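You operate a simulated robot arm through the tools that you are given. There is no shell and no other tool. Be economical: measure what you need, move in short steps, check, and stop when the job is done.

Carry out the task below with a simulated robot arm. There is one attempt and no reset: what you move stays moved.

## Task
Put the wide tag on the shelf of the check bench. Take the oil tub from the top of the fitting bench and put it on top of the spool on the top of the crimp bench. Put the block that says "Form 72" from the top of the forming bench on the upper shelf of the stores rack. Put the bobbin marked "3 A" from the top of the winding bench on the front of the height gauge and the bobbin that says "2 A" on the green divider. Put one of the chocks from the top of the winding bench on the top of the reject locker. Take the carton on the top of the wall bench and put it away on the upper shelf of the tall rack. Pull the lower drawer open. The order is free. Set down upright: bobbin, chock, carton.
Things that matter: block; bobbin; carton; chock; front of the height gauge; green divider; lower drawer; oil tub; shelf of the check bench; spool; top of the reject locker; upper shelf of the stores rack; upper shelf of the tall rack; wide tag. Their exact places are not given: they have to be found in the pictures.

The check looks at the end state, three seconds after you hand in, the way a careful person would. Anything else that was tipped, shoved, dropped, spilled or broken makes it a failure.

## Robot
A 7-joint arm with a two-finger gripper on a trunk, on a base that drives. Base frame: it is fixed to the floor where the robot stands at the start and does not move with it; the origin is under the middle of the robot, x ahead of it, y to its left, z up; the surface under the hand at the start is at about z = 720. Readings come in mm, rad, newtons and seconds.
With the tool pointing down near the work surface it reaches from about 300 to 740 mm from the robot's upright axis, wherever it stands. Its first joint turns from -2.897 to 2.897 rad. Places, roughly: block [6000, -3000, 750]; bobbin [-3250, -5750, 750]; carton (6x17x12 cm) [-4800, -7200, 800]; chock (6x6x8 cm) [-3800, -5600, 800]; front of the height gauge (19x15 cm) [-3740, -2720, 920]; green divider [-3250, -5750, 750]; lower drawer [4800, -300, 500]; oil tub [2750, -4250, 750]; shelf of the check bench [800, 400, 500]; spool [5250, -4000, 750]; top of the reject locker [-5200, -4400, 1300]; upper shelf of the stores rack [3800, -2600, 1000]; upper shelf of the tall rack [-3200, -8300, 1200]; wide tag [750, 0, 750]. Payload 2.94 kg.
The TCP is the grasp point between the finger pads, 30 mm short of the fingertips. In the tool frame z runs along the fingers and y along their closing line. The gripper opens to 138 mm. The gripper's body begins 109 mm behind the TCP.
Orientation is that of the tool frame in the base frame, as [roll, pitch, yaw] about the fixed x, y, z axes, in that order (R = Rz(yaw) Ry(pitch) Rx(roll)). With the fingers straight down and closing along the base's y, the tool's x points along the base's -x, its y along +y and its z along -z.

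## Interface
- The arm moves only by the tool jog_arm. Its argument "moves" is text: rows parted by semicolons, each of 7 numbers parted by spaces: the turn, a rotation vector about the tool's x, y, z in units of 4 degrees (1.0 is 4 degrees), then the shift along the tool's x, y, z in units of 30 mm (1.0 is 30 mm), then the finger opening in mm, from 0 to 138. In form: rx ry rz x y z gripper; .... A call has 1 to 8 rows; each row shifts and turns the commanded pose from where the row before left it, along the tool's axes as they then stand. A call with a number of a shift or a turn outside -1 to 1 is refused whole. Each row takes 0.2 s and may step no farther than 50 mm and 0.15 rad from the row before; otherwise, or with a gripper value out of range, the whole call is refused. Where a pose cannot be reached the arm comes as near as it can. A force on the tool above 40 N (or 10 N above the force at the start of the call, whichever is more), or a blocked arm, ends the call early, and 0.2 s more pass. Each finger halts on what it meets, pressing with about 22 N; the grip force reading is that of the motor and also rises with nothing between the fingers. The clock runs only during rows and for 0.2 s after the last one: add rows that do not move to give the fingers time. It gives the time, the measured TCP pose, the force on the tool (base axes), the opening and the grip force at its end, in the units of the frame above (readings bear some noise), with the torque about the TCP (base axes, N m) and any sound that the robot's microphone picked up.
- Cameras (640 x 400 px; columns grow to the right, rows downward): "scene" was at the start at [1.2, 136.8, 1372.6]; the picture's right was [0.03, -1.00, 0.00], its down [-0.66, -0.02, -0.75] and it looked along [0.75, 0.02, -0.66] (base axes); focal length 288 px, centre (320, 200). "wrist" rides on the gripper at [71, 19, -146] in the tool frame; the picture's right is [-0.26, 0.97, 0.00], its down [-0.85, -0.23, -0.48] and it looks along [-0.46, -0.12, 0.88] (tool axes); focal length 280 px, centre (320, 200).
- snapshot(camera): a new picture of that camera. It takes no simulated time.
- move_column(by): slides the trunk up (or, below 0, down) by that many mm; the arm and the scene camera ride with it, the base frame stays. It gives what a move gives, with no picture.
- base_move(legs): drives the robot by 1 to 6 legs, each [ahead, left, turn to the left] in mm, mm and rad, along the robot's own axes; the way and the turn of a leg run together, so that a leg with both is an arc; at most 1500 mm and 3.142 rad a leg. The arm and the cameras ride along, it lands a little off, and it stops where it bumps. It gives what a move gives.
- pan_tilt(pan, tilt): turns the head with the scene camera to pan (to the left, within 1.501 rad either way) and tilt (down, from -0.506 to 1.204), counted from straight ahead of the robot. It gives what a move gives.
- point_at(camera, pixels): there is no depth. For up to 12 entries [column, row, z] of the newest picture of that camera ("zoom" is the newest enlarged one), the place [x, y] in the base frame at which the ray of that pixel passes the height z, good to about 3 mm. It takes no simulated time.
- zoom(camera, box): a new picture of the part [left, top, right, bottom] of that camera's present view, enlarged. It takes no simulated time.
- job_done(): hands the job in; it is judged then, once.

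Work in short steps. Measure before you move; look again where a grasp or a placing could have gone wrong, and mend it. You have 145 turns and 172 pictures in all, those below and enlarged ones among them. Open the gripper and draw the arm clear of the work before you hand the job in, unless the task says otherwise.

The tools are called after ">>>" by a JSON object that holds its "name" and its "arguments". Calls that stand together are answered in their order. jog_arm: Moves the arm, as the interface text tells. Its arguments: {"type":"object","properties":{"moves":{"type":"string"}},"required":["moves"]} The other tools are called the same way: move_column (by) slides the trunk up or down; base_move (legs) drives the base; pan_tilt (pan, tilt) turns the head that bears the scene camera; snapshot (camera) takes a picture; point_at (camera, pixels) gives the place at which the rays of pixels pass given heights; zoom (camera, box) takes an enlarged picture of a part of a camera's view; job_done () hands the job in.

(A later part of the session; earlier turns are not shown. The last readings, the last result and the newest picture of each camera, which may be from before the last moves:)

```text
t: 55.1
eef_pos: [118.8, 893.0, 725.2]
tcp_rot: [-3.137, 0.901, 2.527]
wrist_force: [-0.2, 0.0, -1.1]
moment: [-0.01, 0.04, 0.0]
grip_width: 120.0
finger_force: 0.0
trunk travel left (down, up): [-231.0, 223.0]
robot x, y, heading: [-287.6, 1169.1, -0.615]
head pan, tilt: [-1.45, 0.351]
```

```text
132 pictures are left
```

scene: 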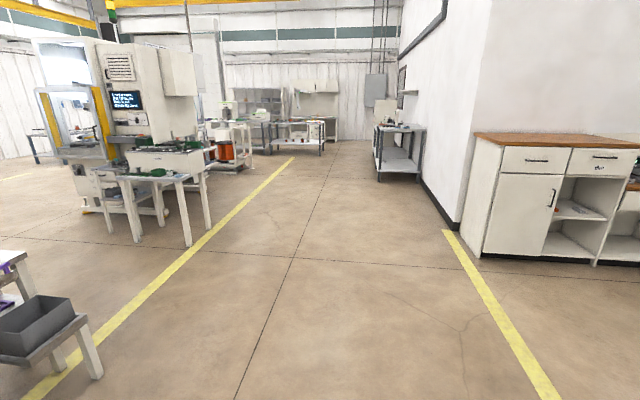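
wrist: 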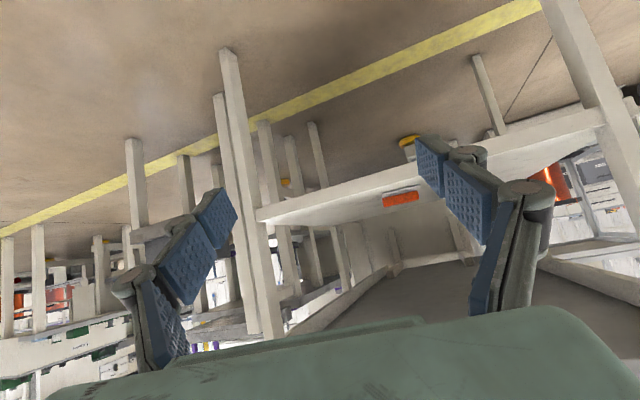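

The drive was refused only for length; I repeat with shorter legs.

>>> {"name": "base_move", "arguments": {"legs": [[0, 0, 0.617], [1400, 330, 0], [1400, 0, 0]]}}

>>> {"name": "pan_tilt", "arguments": {"pan": -0.4, "tilt": 0.35}}

>>> {"name": "snapshot", "arguments": {"camera": "scene"}}

```text
t: 70.5
eef_pos: [3012.1, 1490.6, 725.6]
tcp_rot: [-3.138, 0.9, 3.134]
wrist_force: [0.2, -0.1, 0.5]
moment: [0.0, 0.01, 0.02]
grip_width: 120.0
finger_force: 0.0
trunk travel left (down, up): [-231.0, 223.0]
robot x, y, heading: [2522.1, 1487.5, -0.011]
head pan, tilt: [-1.45, 0.351]
```

```text
t: 71.8
eef_pos: [3011.5, 1491.3, 723.6]
tcp_rot: [-3.139, 0.901, 3.132]
wrist_force: [-0.3, -0.1, -0.2]
moment: [0.03, 0.0, 0.0]
grip_width: 120.2
finger_force: 0.1
trunk travel left (down, up): [-231.0, 223.0]
robot x, y, heading: [2525.4, 1487.8, -0.013]
head pan, tilt: [-0.4, 0.351]
```

```text
131 pictures are left
```

scene: 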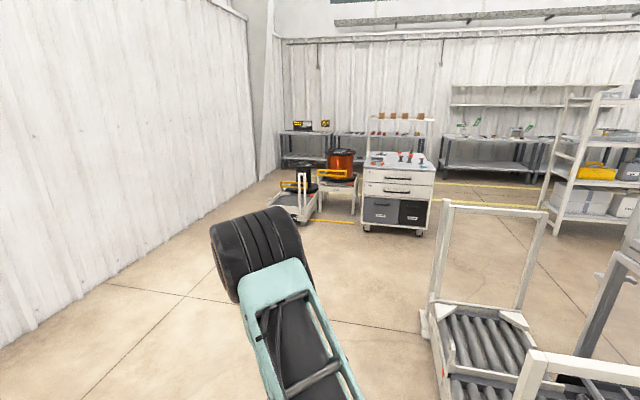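

The cart at (400,190) is at about (4700,-150): the drawer unit. I zoom on it.

>>> {"name": "zoom", "arguments": {"camera": "scene", "box": [345, 100, 455, 245]}}

>>> {"name": "point_at", "arguments": {"camera": "scene", "pixels": [[367, 228, 0], [423, 235, 0], [362, 160, 800], [430, 172, 800], [398, 192, 600], [430, 345, 0]]}}

```text
2.76 times, centred on (400, 172) of scene
```

zoom: 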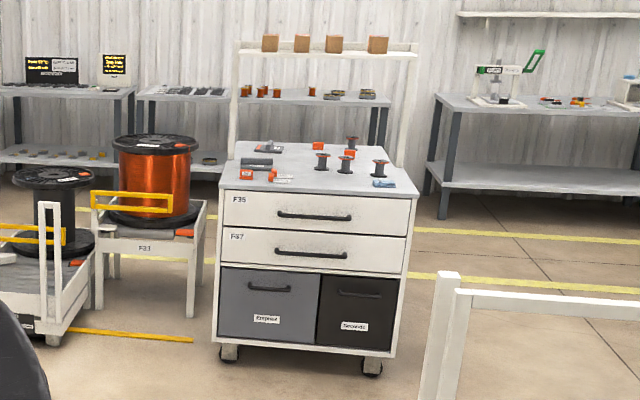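

```text
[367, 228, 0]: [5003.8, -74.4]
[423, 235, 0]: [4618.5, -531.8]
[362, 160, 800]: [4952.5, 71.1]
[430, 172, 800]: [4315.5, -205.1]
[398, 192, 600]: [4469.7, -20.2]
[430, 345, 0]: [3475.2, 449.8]
```

The drawers F35/F37 face (-0.76,0.65); F37 is the lower drawer. I check the obstacles beside the lane: spool cart at (300,220) and roller cart.

>>> {"name": "point_at", "arguments": {"camera": "scene", "pixels": [[297, 222, 0], [325, 215, 0], [354, 213, 0], [436, 300, 0], [436, 320, 0], [420, 315, 0], [528, 315, 150], [374, 193, 620], [421, 200, 620], [398, 192, 560]]}}

>>> {"name": "zoom", "arguments": {"camera": "scene", "box": [400, 180, 640, 400]}}

```text
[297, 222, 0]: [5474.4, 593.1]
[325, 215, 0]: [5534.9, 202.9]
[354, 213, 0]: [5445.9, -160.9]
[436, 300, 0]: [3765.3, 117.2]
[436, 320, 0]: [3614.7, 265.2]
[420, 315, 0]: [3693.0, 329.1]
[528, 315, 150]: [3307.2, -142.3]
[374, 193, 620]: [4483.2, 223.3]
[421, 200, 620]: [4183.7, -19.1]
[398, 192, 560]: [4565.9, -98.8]
```

```text
1.82 times, centred on (520, 290) of scene
```

zoom: 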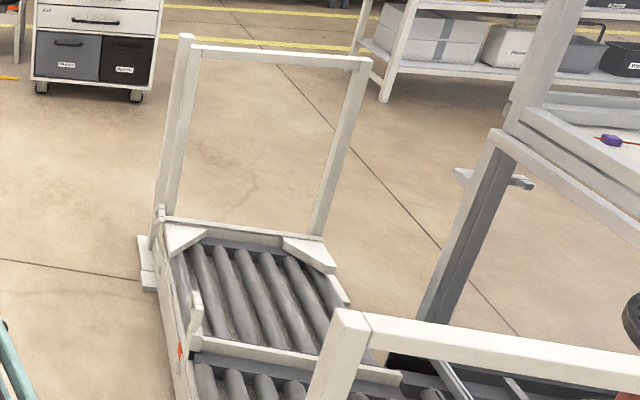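

The lane is x≈4200 (roller cart corner near (3700,300)). I drive to x≈4200, face the cart (heading -0.70) and come partway.

>>> {"name": "base_move", "arguments": {"legs": [[1450, 0, 0], [225, 0, 0], [0, 0, -0.687], [520, -620, 0]]}}

>>> {"name": "pan_tilt", "arguments": {"pan": -0.3, "tilt": 0.5}}

>>> {"name": "snapshot", "arguments": {"camera": "scene"}}

>>> {"name": "snapshot", "arguments": {"camera": "wrist"}}

```text
t: 87.6
eef_pos: [4583.9, 361.3, 724.5]
tcp_rot: [-3.138, 0.902, 2.456]
wrist_force: [-0.1, 0.6, 0.2]
moment: [-0.02, -0.03, 0.01]
grip_width: 119.9
finger_force: 0.1
trunk travel left (down, up): [-231.0, 223.0]
robot x, y, heading: [4199.6, 666.7, -0.687]
head pan, tilt: [-0.4, 0.351]
```

```text
t: 88.3
eef_pos: [4583.6, 361.5, 724.4]
tcp_rot: [-3.138, 0.9, 2.454]
wrist_force: [-0.4, -0.5, 0.3]
moment: [-0.02, -0.01, -0.01]
grip_width: 120.1
finger_force: 0.0
trunk travel left (down, up): [-231.0, 223.0]
robot x, y, heading: [4193.2, 663.5, -0.692]
head pan, tilt: [-0.3, 0.499]
```

```text
128 pictures are left
```

scene: 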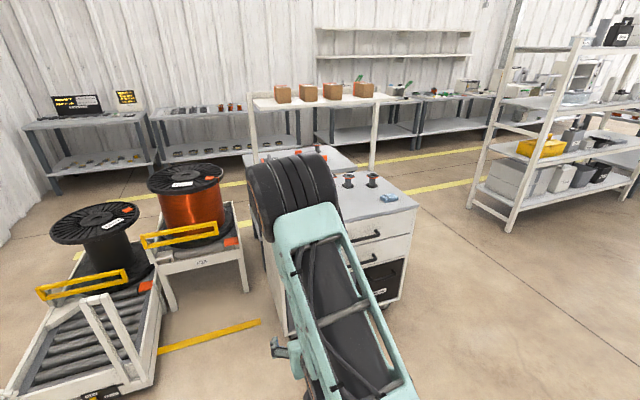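

```text
127 pictures are left
```

wrist: 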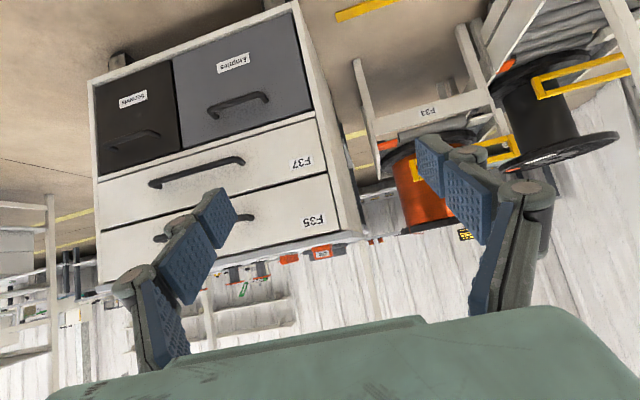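

The F37 handle spans (150,184)–(244,160) in the wrist view. I zoom in the scene camera to triangulate it.

>>> {"name": "zoom", "arguments": {"camera": "scene", "box": [320, 190, 430, 310]}}

>>> {"name": "point_at", "arguments": {"camera": "wrist", "pixels": [[150, 184, 450], [150, 184, 500], [150, 184, 550], [244, 160, 450], [244, 160, 500], [244, 160, 550], [100, 178, 500], [318, 118, 500]]}}

>>> {"name": "point_at", "arguments": {"camera": "scene", "pixels": [[376, 259, 450], [376, 259, 500], [376, 259, 550]]}}

```text
3.33 times, centred on (375, 250) of scene
```

zoom: 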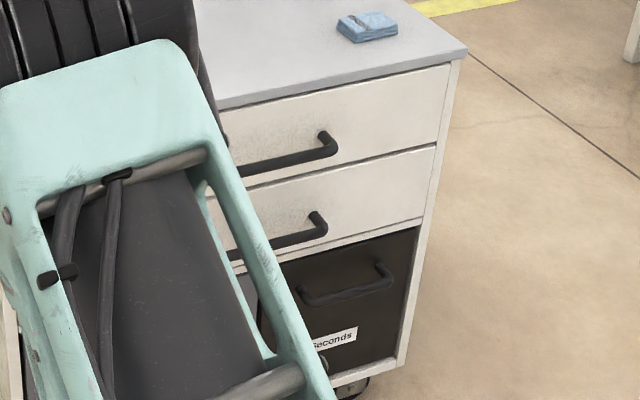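

```text
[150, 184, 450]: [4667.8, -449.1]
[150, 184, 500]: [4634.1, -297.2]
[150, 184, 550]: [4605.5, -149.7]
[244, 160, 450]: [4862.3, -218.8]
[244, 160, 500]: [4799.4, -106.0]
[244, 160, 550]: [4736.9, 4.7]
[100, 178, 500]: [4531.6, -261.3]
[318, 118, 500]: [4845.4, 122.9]
```

```text
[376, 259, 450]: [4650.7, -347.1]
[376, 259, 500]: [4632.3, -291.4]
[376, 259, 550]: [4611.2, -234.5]
```

Handle centre ≈ (4716,-200,500), face heading ≈ -0.715. I rotate the tool to horizontal with a 90° roll so the fingers will close vertically on the bar.

>>> {"name": "jog_arm", "arguments": {"moves": "0 -0.41 1 -0.186 0 0.235 100; -0.03 -0.41 1 -0.179 0.013 0.24 80; -0.06 -0.41 1 -0.171 0.024 0.245 60; -0.085 -0.40 1 -0.161 0.034 0.25 60; -0.11 -0.39 1 -0.152 0.044 0.255 60; -0.14 -0.385 1 -0.142 0.052 0.26 60; -0.167 -0.375 1 -0.131 0.058 0.264 60; -0.19 -0.36 1 -0.119 0.064 0.268 60"}}

>>> {"name": "jog_arm", "arguments": {"moves": "-0.217 -0.348 1 -0.108 0.068 0.272 60; -0.24 -0.33 1 -0.097 0.07 0.275 60; -0.264 -0.314 1 -0.086 0.072 0.278 60; -0.285 -0.295 1 -0.074 0.072 0.281 60; -0.305 -0.274 1 -0.064 0.071 0.284 60; -0.323 -0.252 1 -0.054 0.069 0.287 60; -0.34 -0.23 1 -0.044 0.066 0.29 60; -0.355 -0.205 1 -0.035 0.061 0.292 60"}}

>>> {"name": "jog_arm", "arguments": {"moves": "-0.368 -0.18 1 -0.027 0.056 0.293 60; -0.38 -0.154 1 -0.02 0.05 0.295 60; -0.39 -0.127 1 -0.014 0.043 0.296 60; -0.398 -0.1 1 -0.009 0.036 0.298 60; -0.404 -0.07 1 0 0.028 0.299 60; -0.408 -0.04 1 0 0.02 0.3 60; -0.2 -0.01 0.6 0 0.01 0.3 60"}}

```text
t: 90.1
eef_pos: [4640.0, 314.1, 725.1]
tcp_rot: [2.301, 0.88, 1.476]
wrist_force: [-0.3, -0.6, 0.0]
moment: [-0.02, 0.0, -0.01]
grip_width: 60.0
finger_force: 0.0
trunk travel left (down, up): [-231.0, 223.0]
robot x, y, heading: [4196.9, 665.9, -0.694]
head pan, tilt: [-0.3, 0.499]
```

```text
t: 91.9
eef_pos: [4694.9, 269.2, 725.1]
tcp_rot: [1.806, 0.453, 0.969]
wrist_force: [-0.1, 0.2, -0.2]
moment: [0.03, 0.01, -0.03]
grip_width: 59.9
finger_force: 0.1
trunk travel left (down, up): [-231.0, 223.0]
robot x, y, heading: [4199.1, 670.0, -0.691]
head pan, tilt: [-0.3, 0.499]
```

```text
t: 93.5
eef_pos: [4741.8, 228.6, 725.4]
tcp_rot: [1.596, 0.002, 0.86]
wrist_force: [0.0, 0.4, 0.5]
moment: [0.02, 0.01, 0.03]
grip_width: 59.9
finger_force: 0.0
trunk travel left (down, up): [-231.0, 223.0]
robot x, y, heading: [4202.9, 667.8, -0.689]
head pan, tilt: [-0.3, 0.499]
```

The tool is horizontal (x left, y up, z forward). I lower the trunk to handle height and shift forward 143 and right 345, leaving ~110 mm to the bar.

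>>> {"name": "base_move", "arguments": {"legs": [[143, 0, 0], [0, -345, 0]]}}

>>> {"name": "move_column", "arguments": {"by": -222}}

>>> {"name": "snapshot", "arguments": {"camera": "wrist"}}

>>> {"name": "snapshot", "arguments": {"camera": "scene"}}

```text
t: 98.0
eef_pos: [4632.0, -126.8, 724.1]
tcp_rot: [1.597, 0.004, 0.856]
wrist_force: [0.5, 0.2, -0.1]
moment: [0.0, 0.03, -0.01]
grip_width: 60.0
finger_force: 0.1
trunk travel left (down, up): [-231.0, 223.0]
robot x, y, heading: [4091.4, 314.0, -0.692]
head pan, tilt: [-0.3, 0.499]
```

```text
t: 100.3
eef_pos: [4633.6, -126.8, 503.6]
tcp_rot: [1.598, 0.001, 0.855]
wrist_force: [0.7, 0.1, 0.3]
moment: [-0.01, -0.03, 0.03]
grip_width: 60.0
finger_force: 0.0
trunk travel left (down, up): [-9.0, 445.0]
robot x, y, heading: [4092.6, 311.2, -0.694]
head pan, tilt: [-0.3, 0.499]
```

```text
125 pictures are left
```

wrist: 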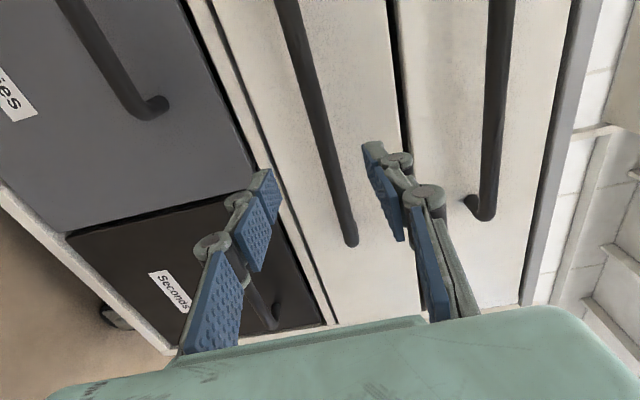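

```text
124 pictures are left
```

scene: 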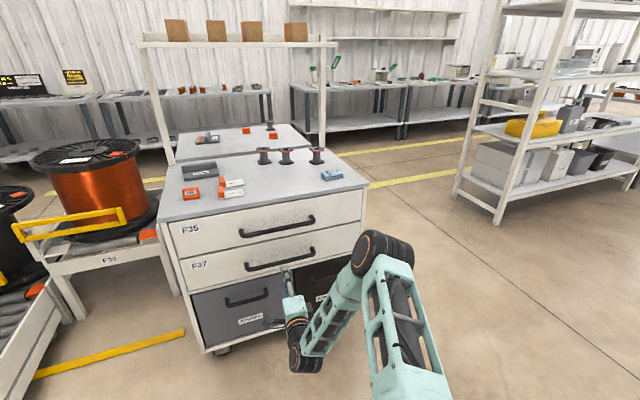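

The bar passes between the finger tips in the wrist view, but the grasp is near its right end. I measure the bar with the scene camera.

>>> {"name": "point_at", "arguments": {"camera": "scene", "pixels": [[247, 268, 500], [313, 255, 500], [280, 262, 500], [280, 262, 520], [280, 262, 480]]}}

>>> {"name": "zoom", "arguments": {"camera": "scene", "box": [225, 230, 345, 310]}}

>>> {"name": "point_at", "arguments": {"camera": "wrist", "pixels": [[350, 240, 500], [350, 240, 490], [350, 240, 480]]}}

```text
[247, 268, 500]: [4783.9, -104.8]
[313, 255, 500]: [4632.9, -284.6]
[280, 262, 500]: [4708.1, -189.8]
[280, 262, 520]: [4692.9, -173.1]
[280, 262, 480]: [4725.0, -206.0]
```

```text
5.00 times, centred on (285, 270) of scene
```

zoom: 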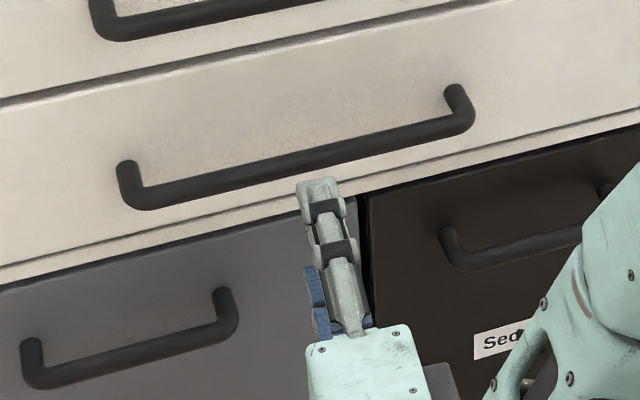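

```text
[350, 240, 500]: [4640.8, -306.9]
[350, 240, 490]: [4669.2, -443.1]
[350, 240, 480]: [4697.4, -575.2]
```

Lateral alignment is right on; the bar is 97 mm ahead of the TCP. I advance 78 mm with the arm and close gently.

>>> {"name": "jog_arm", "arguments": {"moves": "0 0 0 0 -0.1 0.87 60; 0 0 0 0 0 0.87 60; 0 0 0 0 0 0.86 60; 0 0 0 0 0 0 60"}}

>>> {"name": "zoom", "arguments": {"camera": "scene", "box": [225, 230, 345, 310]}}

>>> {"name": "snapshot", "arguments": {"camera": "wrist"}}

```text
t: 101.3
eef_pos: [4691.6, -177.9, 495.5]
tcp_rot: [1.595, 0.0, 0.856]
wrist_force: [-0.1, -0.3, -0.5]
moment: [-0.01, 0.04, 0.0]
grip_width: 59.8
finger_force: 0.0
trunk travel left (down, up): [-9.0, 445.0]
robot x, y, heading: [4091.7, 310.9, -0.693]
head pan, tilt: [-0.3, 0.499]
```

```text
5.00 times, centred on (285, 270) of scene
```

zoom: 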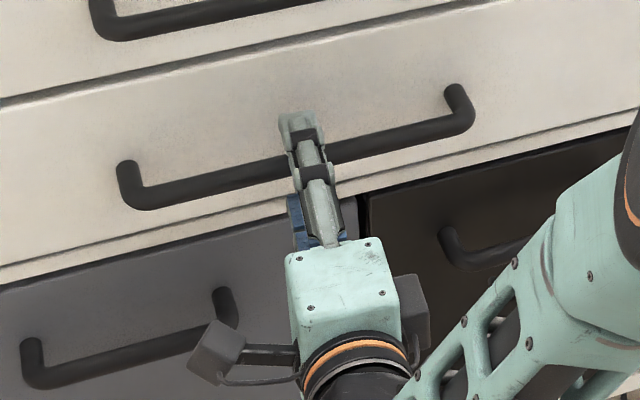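

```text
121 pictures are left
```

wrist: 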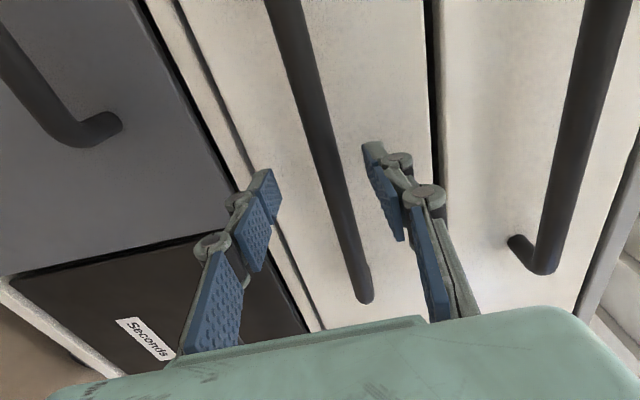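

Bar lies between the fingers, near the tips. I close on it, then check.

>>> {"name": "jog_arm", "arguments": {"moves": "0 0 0 0 0 0 40; 0 0 0 0 0 0 20; 0 0 0 0 0 0 5; 0 0 0 0 0 0 5; 0 0 0 0 0 0 5"}}

>>> {"name": "snapshot", "arguments": {"camera": "wrist"}}

```text
t: 102.5
eef_pos: [4692.5, -176.4, 503.8]
tcp_rot: [1.584, 0.006, 0.856]
wrist_force: [3.0, -1.2, 27.7]
moment: [-0.17, -0.34, 0.46]
grip_width: 15.0
finger_force: 41.0
trunk travel left (down, up): [-9.0, 445.0]
robot x, y, heading: [4088.6, 313.4, -0.69]
head pan, tilt: [-0.3, 0.499]
```

```text
120 pictures are left
```

wrist: 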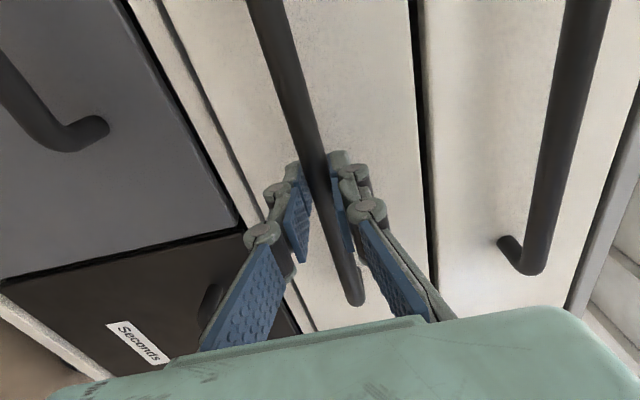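

Gripped at 15 mm. I relieve the vertical load (raise 8 mm) and pull back.

>>> {"name": "jog_arm", "arguments": {"moves": "0 0 0 0 0.27 0 5; 0 0 0 0 0 -0.4 5; 0 0 0 0 0 -0.6 5; 0 0 0 0 0 -0.8 5; 0 0 0 0 0 -0.8 5; 0 0 0 0 0 -0.8 5; 0 0 0 0 0 -0.8 5; 0 0 0 0 0 -0.8 5"}}

>>> {"name": "snapshot", "arguments": {"camera": "scene"}}

```text
t: 104.3
eef_pos: [4574.7, -84.9, 504.6]
tcp_rot: [1.605, 0.007, 0.839]
wrist_force: [-20.1, -29.4, -11.0]
moment: [0.21, 0.08, -0.59]
grip_width: 15.3
finger_force: 41.1
trunk travel left (down, up): [-9.0, 445.0]
robot x, y, heading: [4090.3, 311.3, -0.692]
head pan, tilt: [-0.3, 0.499]
```

```text
119 pictures are left
```

scene: 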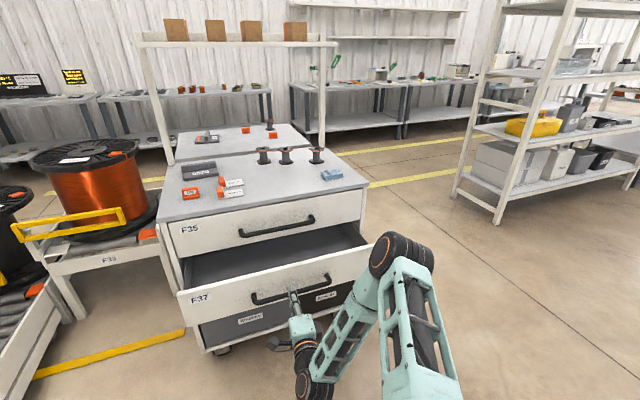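

The F37 drawer slides out (~150 mm). A side load built up, so I correct laterally and pull about 80 mm more.

>>> {"name": "jog_arm", "arguments": {"moves": "0 0 0 -0.25 0 0 5; 0 0 0 -0.04 0 -0.7 5; 0 0 0 -0.04 0 -0.7 5; 0 0 0 -0.04 0 -0.7 5; 0 0 0 -0.04 0 -0.6 5; 0 0 0 0 0 0 5"}}

>>> {"name": "jog_arm", "arguments": {"moves": "0 0 0 0 0 0 30; 0 0 0 0 0 0 60; 0 0 0 0 0 0 60; 0 0 0 0 0 0 60"}}

>>> {"name": "snapshot", "arguments": {"camera": "scene"}}

```text
t: 105.7
eef_pos: [4507.1, -36.2, 506.2]
tcp_rot: [1.614, 0.007, 0.852]
wrist_force: [-6.4, -9.7, -35.7]
moment: [0.4, 0.26, -0.77]
grip_width: 14.9
finger_force: 40.9
trunk travel left (down, up): [-9.0, 445.0]
robot x, y, heading: [4094.6, 313.5, -0.69]
head pan, tilt: [-0.3, 0.499]
```

```text
t: 106.7
eef_pos: [4508.9, -34.2, 511.8]
tcp_rot: [1.597, 0.003, 0.858]
wrist_force: [0.5, 0.0, -0.4]
moment: [0.0, 0.01, -0.05]
grip_width: 60.1
finger_force: 0.1
trunk travel left (down, up): [-9.0, 445.0]
robot x, y, heading: [4088.5, 313.5, -0.699]
head pan, tilt: [-0.3, 0.499]
```

```text
118 pictures are left
```

scene: 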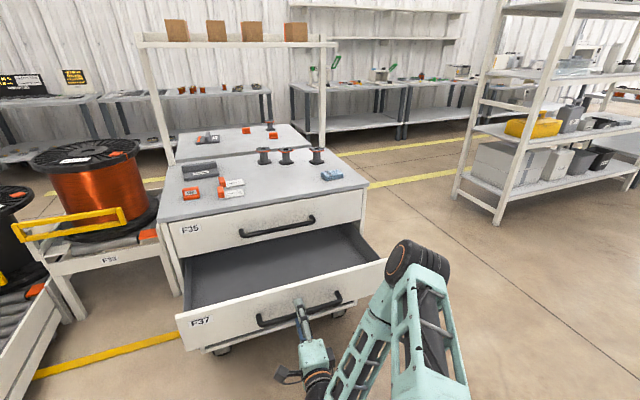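

Drawer is well open (~230 mm). I withdraw the fingers, raise the trunk, and look right to plan the way to the rack.

>>> {"name": "jog_arm", "arguments": {"moves": "0 0 0 0 0 -0.9 60; 0 0 0 0 0 -0.9 60; 0 0 0 0 0 -0.9 60"}}

>>> {"name": "move_column", "arguments": {"by": 300}}

>>> {"name": "pan_tilt", "arguments": {"pan": -1.1, "tilt": 0.55}}

>>> {"name": "snapshot", "arguments": {"camera": "scene"}}

```text
t: 107.7
eef_pos: [4477.8, -20.7, 547.7]
tcp_rot: [1.446, 0.015, 0.817]
wrist_force: [0.1, 0.0, -0.3]
moment: [0.02, -0.03, 0.0]
grip_width: 60.1
finger_force: 0.0
trunk travel left (down, up): [-9.0, 445.0]
robot x, y, heading: [4090.3, 311.1, -0.696]
head pan, tilt: [-0.3, 0.499]
stopped in row 3: the arm was blocked; the commanded pose is now the measured one
```

```text
t: 110.7
eef_pos: [4476.8, -20.1, 849.4]
tcp_rot: [1.453, 0.014, 0.817]
wrist_force: [0.0, 0.3, 0.7]
moment: [-0.03, 0.01, 0.02]
grip_width: 59.8
finger_force: 0.2
trunk travel left (down, up): [-309.0, 145.0]
robot x, y, heading: [4092.8, 311.8, -0.693]
head pan, tilt: [-0.3, 0.499]
```

```text
t: 111.9
eef_pos: [4476.9, -19.2, 849.7]
tcp_rot: [1.452, 0.015, 0.818]
wrist_force: [-0.6, 0.2, 0.0]
moment: [0.0, 0.0, -0.02]
grip_width: 60.1
finger_force: 0.0
trunk travel left (down, up): [-309.0, 145.0]
robot x, y, heading: [4090.7, 314.8, -0.693]
head pan, tilt: [-1.1, 0.55]
```

```text
117 pictures are left
```

scene: 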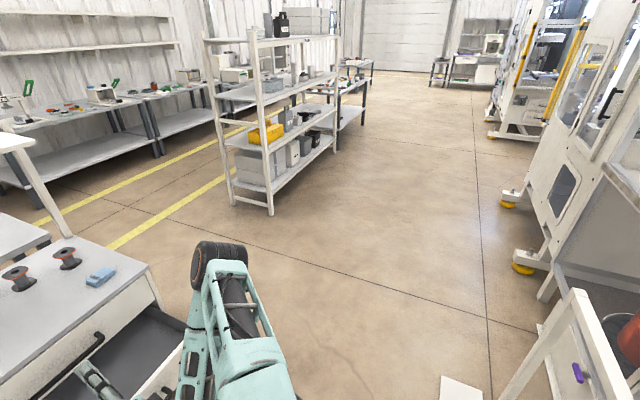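

The drawer stays open. I measure the rack's feet and the obstacles at right.

>>> {"name": "point_at", "arguments": {"camera": "scene", "pixels": [[235, 204, 0], [271, 214, 0], [335, 148, 0], [442, 378, 0], [480, 390, 0], [555, 300, 700], [208, 38, 1300], [255, 45, 1300], [225, 90, 1000], [153, 278, 640]]}}

>>> {"name": "zoom", "arguments": {"camera": "scene", "box": [190, 0, 390, 220]}}

>>> {"name": "zoom", "arguments": {"camera": "scene", "box": [0, 20, 240, 180]}}

```text
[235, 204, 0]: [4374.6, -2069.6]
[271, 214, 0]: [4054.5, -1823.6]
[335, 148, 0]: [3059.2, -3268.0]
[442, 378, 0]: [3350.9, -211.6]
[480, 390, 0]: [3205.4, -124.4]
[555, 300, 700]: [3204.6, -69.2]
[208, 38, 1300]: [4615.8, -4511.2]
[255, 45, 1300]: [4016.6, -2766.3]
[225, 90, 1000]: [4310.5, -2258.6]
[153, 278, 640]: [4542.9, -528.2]
```

```text
1.82 times, centred on (290, 110) of scene
```

zoom: 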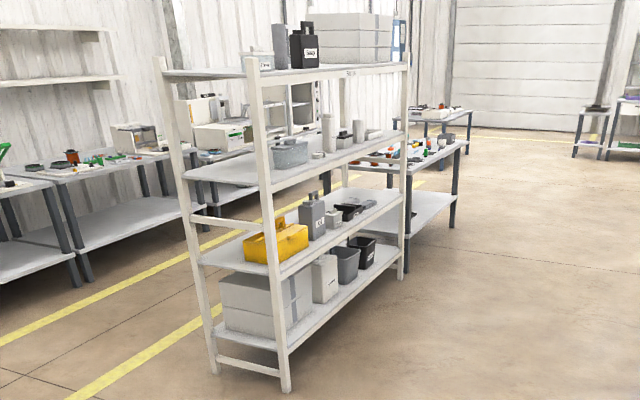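

```text
2.50 times, centred on (120, 100) of scene
```

zoom: 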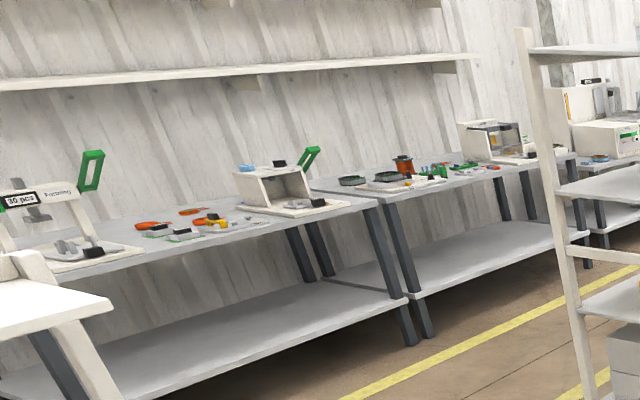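

Bench positions match: forming bench straight beyond the cart's right. I leave the drawer sideways, turn to -1.57, pass at x≈4065, then turn to heading -0.65 and approach the forming bench.

>>> {"name": "base_move", "arguments": {"legs": [[0, 90, 0], [0, 0, -0.88], [300, -90, 0], [1000, 0, 0], [0, 0, 0.92]]}}

>>> {"name": "base_move", "arguments": {"legs": [[1000, -250, 0], [900, -230, 0]]}}

>>> {"name": "pan_tilt", "arguments": {"pan": 0.2, "tilt": 0.5}}

>>> {"name": "snapshot", "arguments": {"camera": "scene"}}

```text
t: 124.5
eef_pos: [4469.7, -1239.6, 850.7]
tcp_rot: [1.452, 0.013, 0.872]
wrist_force: [0.1, 0.6, 1.6]
moment: [0.0, 0.01, 0.0]
grip_width: 60.0
finger_force: 0.0
trunk travel left (down, up): [-309.0, 145.0]
robot x, y, heading: [4064.2, -929.1, -0.641]
head pan, tilt: [-1.1, 0.55]
```

```text
t: 134.2
eef_pos: [5702.2, -2747.9, 847.8]
tcp_rot: [1.452, 0.013, 0.873]
wrist_force: [0.0, 0.3, 0.2]
moment: [-0.02, 0.01, 0.0]
grip_width: 59.9
finger_force: 0.1
trunk travel left (down, up): [-309.0, 145.0]
robot x, y, heading: [5297.9, -2437.0, -0.635]
head pan, tilt: [-1.1, 0.55]
```

```text
t: 135.7
eef_pos: [5702.2, -2747.0, 849.1]
tcp_rot: [1.453, 0.013, 0.874]
wrist_force: [-0.1, -0.6, -0.3]
moment: [0.0, 0.0, -0.04]
grip_width: 60.3
finger_force: 0.1
trunk travel left (down, up): [-309.0, 145.0]
robot x, y, heading: [5299.7, -2438.6, -0.639]
head pan, tilt: [0.201, 0.499]
```

```text
114 pictures are left
```

scene: 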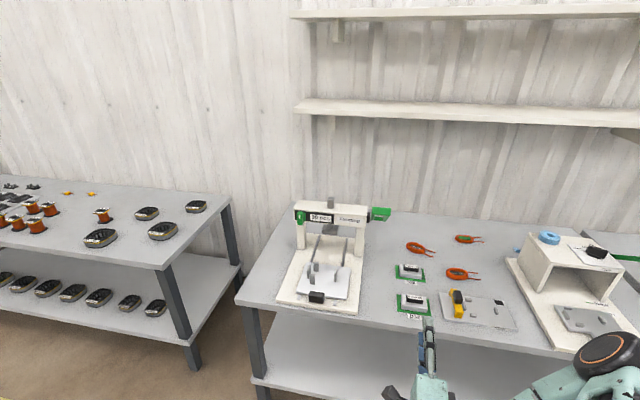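

I zoom on the bench top to find "Form 72".

>>> {"name": "zoom", "arguments": {"camera": "scene", "box": [380, 215, 540, 335]}}

>>> {"name": "zoom", "arguments": {"camera": "scene", "box": [500, 215, 640, 345]}}

>>> {"name": "zoom", "arguments": {"camera": "scene", "box": [265, 190, 405, 320]}}

```text
3.33 times, centred on (460, 275) of scene
```

zoom: 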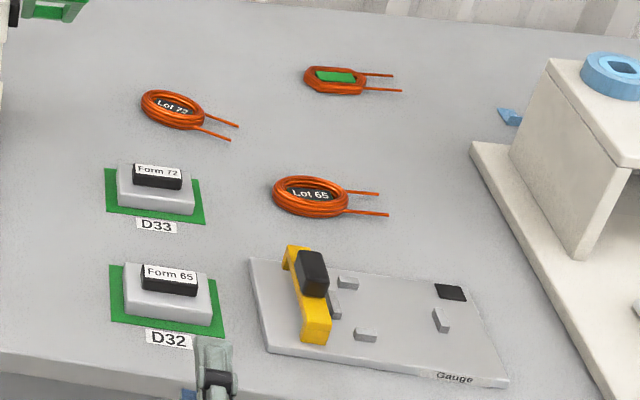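

```text
3.08 times, centred on (570, 280) of scene
```

zoom: 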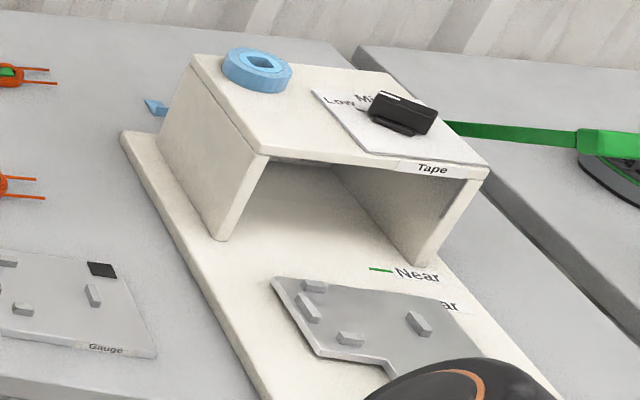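

```text
3.08 times, centred on (335, 255) of scene
```

zoom: 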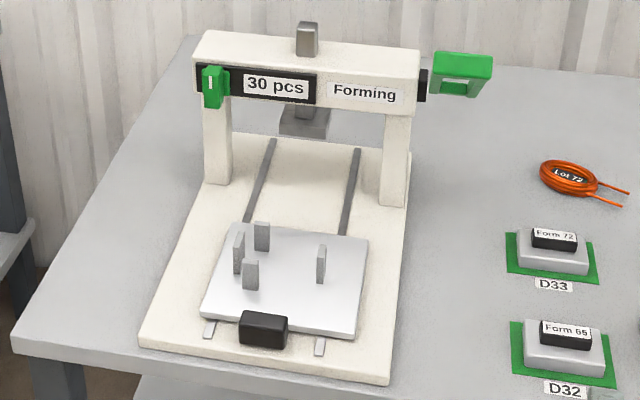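

"Form 72" is the grey block with black knob on spot D33 at px (410,270). I get candidate positions at two heights and a wrist view to fix the bench height.

>>> {"name": "point_at", "arguments": {"camera": "scene", "pixels": [[410, 277, 720], [410, 277, 760], [426, 359, 720], [426, 359, 760], [240, 305, 720], [240, 305, 760], [398, 277, 720], [428, 275, 720]]}}

>>> {"name": "snapshot", "arguments": {"camera": "wrist"}}

```text
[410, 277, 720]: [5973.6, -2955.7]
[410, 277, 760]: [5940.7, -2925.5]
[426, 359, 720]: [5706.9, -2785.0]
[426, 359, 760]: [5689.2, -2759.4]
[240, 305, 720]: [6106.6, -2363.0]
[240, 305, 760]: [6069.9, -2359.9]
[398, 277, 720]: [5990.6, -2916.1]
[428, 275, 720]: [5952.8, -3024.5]
```

```text
110 pictures are left
```

wrist: 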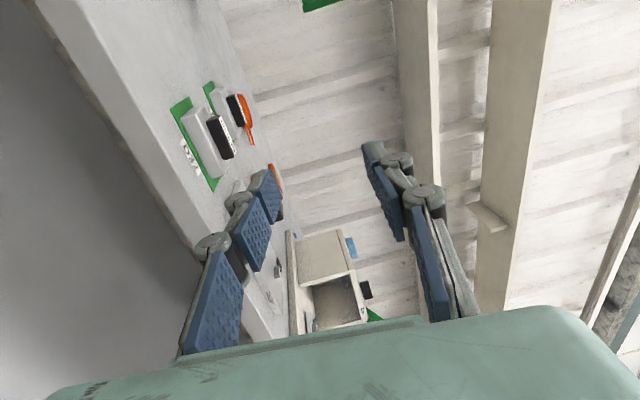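

I compare the D32 pad's left-near corner in both views for the height.

>>> {"name": "point_at", "arguments": {"camera": "wrist", "pixels": [[214, 191, 720], [214, 191, 740], [214, 191, 760], [171, 106, 720], [171, 106, 740], [171, 106, 760]]}}

>>> {"name": "point_at", "arguments": {"camera": "scene", "pixels": [[431, 316, 720], [431, 316, 740], [431, 316, 760], [397, 312, 720], [397, 312, 740], [397, 312, 760]]}}

```text
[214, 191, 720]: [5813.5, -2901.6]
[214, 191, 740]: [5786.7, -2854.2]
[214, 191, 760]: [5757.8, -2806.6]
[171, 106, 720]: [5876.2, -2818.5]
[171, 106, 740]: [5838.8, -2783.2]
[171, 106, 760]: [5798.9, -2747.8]
```

```text
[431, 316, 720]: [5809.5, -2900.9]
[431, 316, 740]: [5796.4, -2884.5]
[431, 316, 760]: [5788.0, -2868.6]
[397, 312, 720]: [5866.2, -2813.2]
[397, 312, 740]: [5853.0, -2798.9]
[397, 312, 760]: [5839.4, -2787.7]
```

Bench top is z≈720. I unroll the tool and tilt it to about 45° down in place (z 850, clear of everything), with the fingers at 95 mm.

>>> {"name": "jog_arm", "arguments": {"moves": "0.58 0 -1 0 0 0 60; 0.58 0.04 -1 0 0 0 60; 0.574 0.08 -1 0 0 0 60; 0.567 0.12 -1 0 0 0 60; 0.557 0.16 -1 0 0 0 60; 0.545 0.2 -1 0 0 0 60; 0.53 0.236 -1 0 0 0 60; 0.512 0.272 -1 0 0 0 60"}}

>>> {"name": "jog_arm", "arguments": {"moves": "0.49 0.307 -1 0 0 0 60; 0.469 0.34 -1 0 0 0 60; 0.444 0.373 -1 0 0 0 60; 0.417 0.403 -1 0 0 0 60; 0.388 0.431 -1 0 0 0 60; 0.357 0.457 -1 0 0 0 60; 0.324 0.481 -1 0 0 0 60; 0.29 0.502 -1 0 0 0 60"}}

>>> {"name": "jog_arm", "arguments": {"moves": "0.254 0.521 -1 0 0 0 70; 0.217 0.538 -1 0 0 0 95; 0.179 0.552 -1 0 0 0 95; 0.14 0.563 -1 0 0 0 95; 0.1 0.571 -1 0 0 0 95; 0.06 0.577 -1 0 0 0 95; 0.02 0.58 -0.5 0 0 0 95"}}

>>> {"name": "snapshot", "arguments": {"camera": "wrist"}}

```text
t: 137.5
eef_pos: [5701.7, -2747.3, 850.0]
tcp_rot: [1.812, 0.559, 0.992]
wrist_force: [0.4, 0.1, 0.4]
moment: [0.02, 0.03, -0.01]
grip_width: 60.3
finger_force: 0.1
trunk travel left (down, up): [-309.0, 145.0]
robot x, y, heading: [5297.8, -2439.1, -0.635]
head pan, tilt: [0.201, 0.499]
```

```text
t: 139.3
eef_pos: [5704.5, -2748.5, 846.6]
tcp_rot: [2.522, 0.903, 1.674]
wrist_force: [-0.3, 0.9, 0.1]
moment: [-0.01, 0.02, -0.01]
grip_width: 59.8
finger_force: 0.0
out of reach, approached as far as the arm can: row 5
trunk travel left (down, up): [-309.0, 145.0]
robot x, y, heading: [5297.8, -2435.2, -0.635]
head pan, tilt: [0.201, 0.499]
```

```text
t: 140.9
eef_pos: [5703.3, -2748.1, 847.6]
tcp_rot: [-3.109, 0.758, 2.441]
wrist_force: [0.0, 0.8, -0.2]
moment: [0.01, -0.01, 0.0]
grip_width: 95.1
finger_force: 0.0
trunk travel left (down, up): [-309.0, 145.0]
robot x, y, heading: [5302.8, -2438.6, -0.634]
head pan, tilt: [0.201, 0.499]
```

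```text
109 pictures are left
```

wrist: 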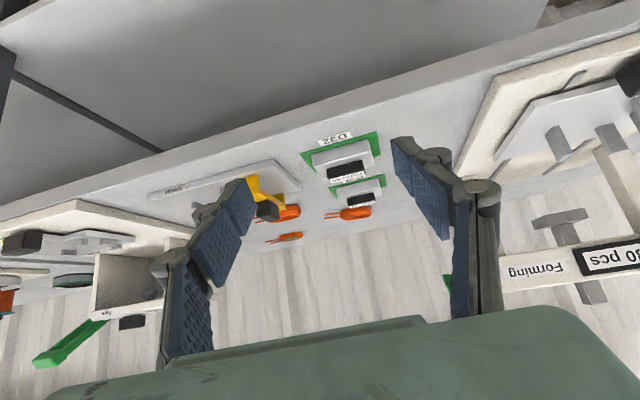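

Tool is tilted 43°, heading -0.70. I zoom on the Form 72 block in the wrist view.

>>> {"name": "zoom", "arguments": {"camera": "wrist", "box": [290, 120, 410, 220]}}

>>> {"name": "point_at", "arguments": {"camera": "zoom", "pixels": [[320, 200, 720], [320, 300, 740]]}}

>>> {"name": "zoom", "arguments": {"camera": "scene", "box": [385, 250, 445, 300]}}

```text
4.00 times, centred on (350, 170) of wrist
```

zoom: 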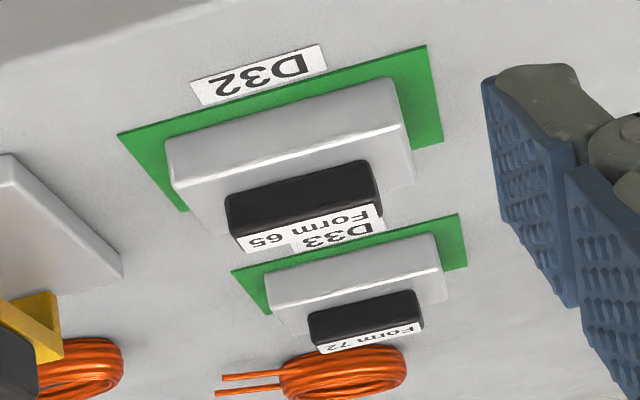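

```text
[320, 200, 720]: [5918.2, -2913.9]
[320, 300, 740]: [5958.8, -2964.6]
```

```text
8.00 times, centred on (415, 275) of scene
```

zoom: 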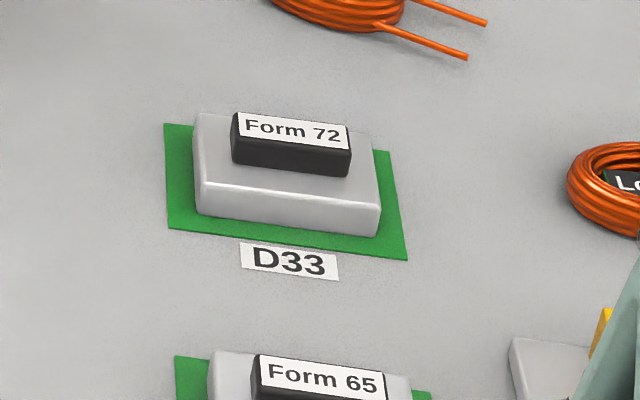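

I measure the block's corners on this zoomed view.

>>> {"name": "point_at", "arguments": {"camera": "zoom", "pixels": [[197, 212, 720], [378, 238, 720], [205, 182, 735], [380, 205, 735], [195, 115, 735], [372, 137, 735], [165, 228, 720], [407, 259, 720], [165, 124, 720], [388, 152, 720], [240, 165, 750], [348, 177, 750]]}}

```text
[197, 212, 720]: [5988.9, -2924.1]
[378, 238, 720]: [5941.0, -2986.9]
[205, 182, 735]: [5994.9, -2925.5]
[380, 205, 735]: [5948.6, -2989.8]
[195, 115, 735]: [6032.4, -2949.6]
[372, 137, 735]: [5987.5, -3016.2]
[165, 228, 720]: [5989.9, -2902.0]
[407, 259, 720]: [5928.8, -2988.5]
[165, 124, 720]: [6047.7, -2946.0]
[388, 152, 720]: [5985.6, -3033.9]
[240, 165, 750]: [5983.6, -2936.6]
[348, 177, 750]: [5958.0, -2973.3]
```

Block is 79×45 mm, centre (5991,-2970), face heading -0.65. I turn the base +0.05 and advance 190, then extend the arm over it.

>>> {"name": "base_move", "arguments": {"legs": [[0, 0, 0.05], [190, -50, 0]]}}

>>> {"name": "jog_arm", "arguments": {"moves": "0 0 0 -0.731 0 0.682 105; 0 0 0 -0.731 0 0.682 105; 0 0 0 -0.731 0 0.682 105; 0 0 0 -0.731 0 0.682 105"}}

```text
t: 142.9
eef_pos: [5851.6, -2874.6, 847.5]
tcp_rot: [-3.109, 0.76, 2.492]
wrist_force: [-0.2, 0.2, 0.2]
moment: [-0.03, -0.02, 0.04]
grip_width: 95.3
finger_force: 0.0
trunk travel left (down, up): [-309.0, 145.0]
robot x, y, heading: [5429.5, -2582.7, -0.583]
head pan, tilt: [0.201, 0.499]
```

```text
t: 143.9
eef_pos: [5946.6, -2948.9, 849.0]
tcp_rot: [-3.106, 0.76, 2.495]
wrist_force: [-0.5, 0.3, -0.3]
moment: [-0.01, 0.02, 0.02]
grip_width: 104.7
finger_force: 0.1
trunk travel left (down, up): [-309.0, 145.0]
robot x, y, heading: [5430.5, -2582.9, -0.583]
head pan, tilt: [0.201, 0.499]
```

I shift 26 forward and 10 left, lower the trunk by 60, and look before the last bit.

>>> {"name": "jog_arm", "arguments": {"moves": "0 0 0 -0.641 0.33 0.598 105"}}

>>> {"name": "move_column", "arguments": {"by": -65}}

>>> {"name": "snapshot", "arguments": {"camera": "wrist"}}

>>> {"name": "zoom", "arguments": {"camera": "scene", "box": [330, 230, 530, 380]}}

```text
t: 144.3
eef_pos: [5972.1, -2957.1, 846.9]
tcp_rot: [-3.106, 0.759, 2.494]
wrist_force: [0.2, 0.2, 0.2]
moment: [0.05, 0.0, 0.04]
grip_width: 105.1
finger_force: 0.0
trunk travel left (down, up): [-309.0, 145.0]
robot x, y, heading: [5428.5, -2584.2, -0.584]
head pan, tilt: [0.201, 0.499]
```

```text
t: 145.3
eef_pos: [5971.4, -2957.7, 783.2]
tcp_rot: [-3.109, 0.761, 2.493]
wrist_force: [0.8, -0.2, -0.3]
moment: [0.02, -0.01, 0.0]
grip_width: 104.8
finger_force: 0.0
trunk travel left (down, up): [-244.0, 210.0]
robot x, y, heading: [5430.7, -2584.2, -0.583]
head pan, tilt: [0.201, 0.499]
```

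```text
106 pictures are left
```

wrist: 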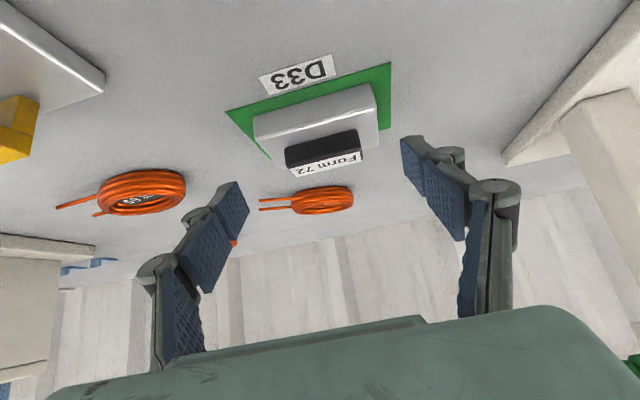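

```text
2.67 times, centred on (430, 305) of scene
```

zoom: 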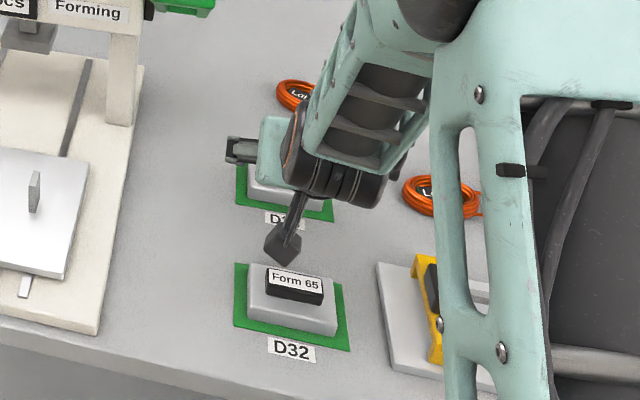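

Laterally centred. I lower 20 mm more and check again.

>>> {"name": "move_column", "arguments": {"by": -20}}

>>> {"name": "snapshot", "arguments": {"camera": "wrist"}}

```text
t: 146.0
eef_pos: [5971.9, -2957.0, 762.7]
tcp_rot: [-3.107, 0.758, 2.491]
wrist_force: [-0.4, 0.3, -0.8]
moment: [-0.01, 0.01, -0.02]
grip_width: 105.1
finger_force: 0.0
trunk travel left (down, up): [-224.0, 230.0]
robot x, y, heading: [5428.8, -2582.8, -0.582]
head pan, tilt: [0.201, 0.499]
```

```text
104 pictures are left
```

wrist: 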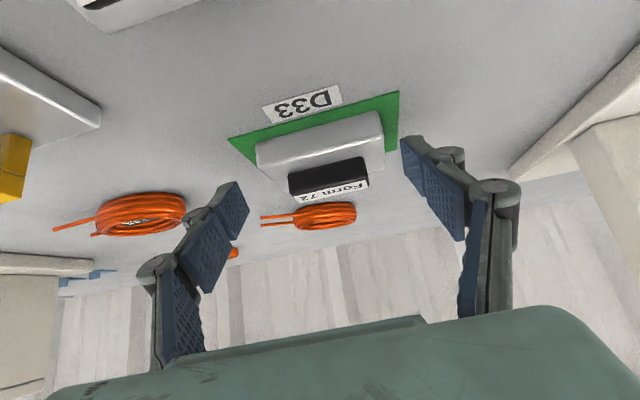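

The block ends line up with the pads. I close.

>>> {"name": "jog_arm", "arguments": {"moves": "0 0 0 0 0 0 85; 0 0 0 0 0 0 70; 0 0 0 0 0 0 60; 0 0 0 0 0 0 60; 0 0 0 0 0 0 60"}}

>>> {"name": "move_column", "arguments": {"by": 100}}

>>> {"name": "snapshot", "arguments": {"camera": "wrist"}}

```text
t: 147.2
eef_pos: [5972.2, -2957.5, 762.9]
tcp_rot: [-3.109, 0.759, 2.492]
wrist_force: [0.7, 0.8, 2.0]
moment: [0.11, 0.0, 0.0]
grip_width: 79.5
finger_force: 21.7
trunk travel left (down, up): [-224.0, 230.0]
robot x, y, heading: [5429.7, -2585.6, -0.581]
head pan, tilt: [0.201, 0.499]
```

```text
t: 148.5
eef_pos: [5971.8, -2957.9, 862.7]
tcp_rot: [-3.106, 0.758, 2.493]
wrist_force: [0.1, 0.2, -3.5]
moment: [0.05, 0.06, 0.01]
grip_width: 79.5
finger_force: 22.4
trunk travel left (down, up): [-324.0, 130.0]
robot x, y, heading: [5429.5, -2584.0, -0.584]
head pan, tilt: [0.201, 0.499]
```

```text
103 pictures are left
```

wrist: 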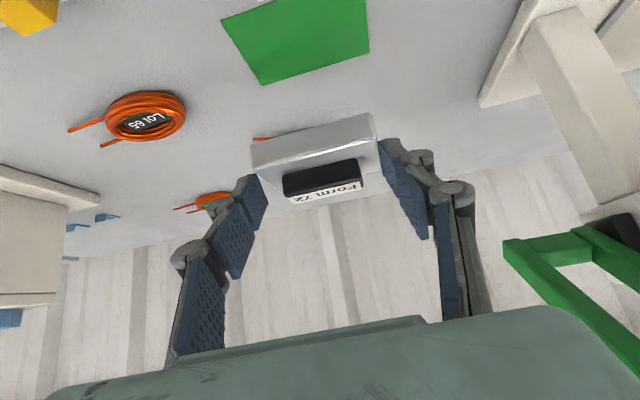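

The block is held level. I retract the arm, raise the trunk, back away from the bench, and look toward the rack.

>>> {"name": "jog_arm", "arguments": {"moves": "0 0 0 0.73 0 -0.68 60; 0 0 0 0.73 0 -0.68 60; 0 0 0 0.73 0 -0.68 60; 0 0 0 0.73 0 -0.68 60; 0 0 0 0.73 0 -0.68 60; 0 0 0 0.73 0 -0.68 60; 0 0 0 0.73 0 -0.68 60"}}

>>> {"name": "move_column", "arguments": {"by": 60}}

>>> {"name": "base_move", "arguments": {"legs": [[-480, 0, 0], [0, 0, -1.6], [400, 0, 0]]}}

>>> {"name": "pan_tilt", "arguments": {"pan": -0.9, "tilt": 0.35}}

>>> {"name": "snapshot", "arguments": {"camera": "scene"}}

```text
t: 150.1
eef_pos: [5831.7, -2842.7, 858.3]
tcp_rot: [-3.109, 0.757, 2.492]
wrist_force: [0.1, -0.1, -2.7]
moment: [0.04, 0.04, 0.0]
grip_width: 80.0
finger_force: 22.1
out of reach, approached as far as the arm can: row 7
trunk travel left (down, up): [-324.0, 130.0]
robot x, y, heading: [5429.8, -2585.6, -0.58]
head pan, tilt: [0.201, 0.499]
```

```text
t: 151.1
eef_pos: [5831.1, -2844.3, 919.2]
tcp_rot: [-3.107, 0.757, 2.493]
wrist_force: [0.1, 1.0, -2.6]
moment: [0.03, 0.01, 0.0]
grip_width: 79.6
finger_force: 21.3
trunk travel left (down, up): [-384.0, 70.0]
robot x, y, heading: [5430.1, -2588.2, -0.578]
head pan, tilt: [0.201, 0.499]
```

```text
t: 160.0
eef_pos: [4526.2, -3038.7, 918.3]
tcp_rot: [-3.107, 0.758, 0.891]
wrist_force: [-0.7, 0.2, -2.9]
moment: [0.01, -0.04, 0.02]
grip_width: 79.2
finger_force: 21.8
trunk travel left (down, up): [-384.0, 70.0]
robot x, y, heading: [4799.1, -2642.3, -2.191]
head pan, tilt: [0.201, 0.499]
```

```text
t: 161.3
eef_pos: [4527.5, -3039.9, 918.5]
tcp_rot: [-3.106, 0.757, 0.888]
wrist_force: [-0.1, 1.2, -3.5]
moment: [0.05, -0.07, 0.01]
grip_width: 79.3
finger_force: 21.7
trunk travel left (down, up): [-384.0, 70.0]
robot x, y, heading: [4803.6, -2642.2, -2.185]
head pan, tilt: [-0.901, 0.351]
```

```text
102 pictures are left
```

scene: 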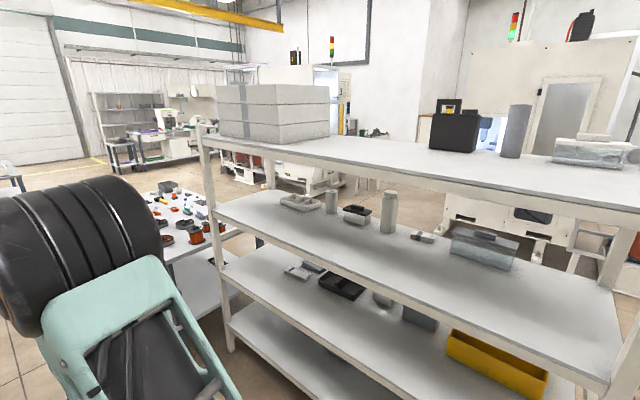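

The rack is right there with a top shelf, a shelf below it and more under. I find the shelf heights from where their front edges meet the rack's face plane.

>>> {"name": "point_at", "arguments": {"camera": "scene", "pixels": [[400, 176, 1300], [400, 176, 1250], [400, 176, 1200], [400, 277, 1000], [400, 277, 900], [400, 277, 850], [220, 210, 900], [200, 140, 1250], [300, 325, 600], [300, 325, 500]]}}

>>> {"name": "zoom", "arguments": {"camera": "scene", "box": [190, 60, 640, 340]}}

```text
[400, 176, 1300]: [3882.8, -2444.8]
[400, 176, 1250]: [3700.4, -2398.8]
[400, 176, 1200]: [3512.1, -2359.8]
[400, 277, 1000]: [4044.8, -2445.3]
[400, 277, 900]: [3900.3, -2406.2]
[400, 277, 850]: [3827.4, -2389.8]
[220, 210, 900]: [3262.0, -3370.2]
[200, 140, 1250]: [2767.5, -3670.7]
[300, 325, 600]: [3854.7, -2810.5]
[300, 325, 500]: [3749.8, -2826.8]
```

```text
1.42 times, centred on (415, 200) of scene
```

zoom: 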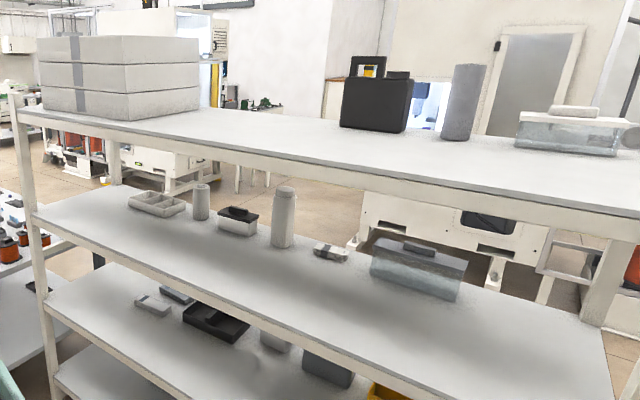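

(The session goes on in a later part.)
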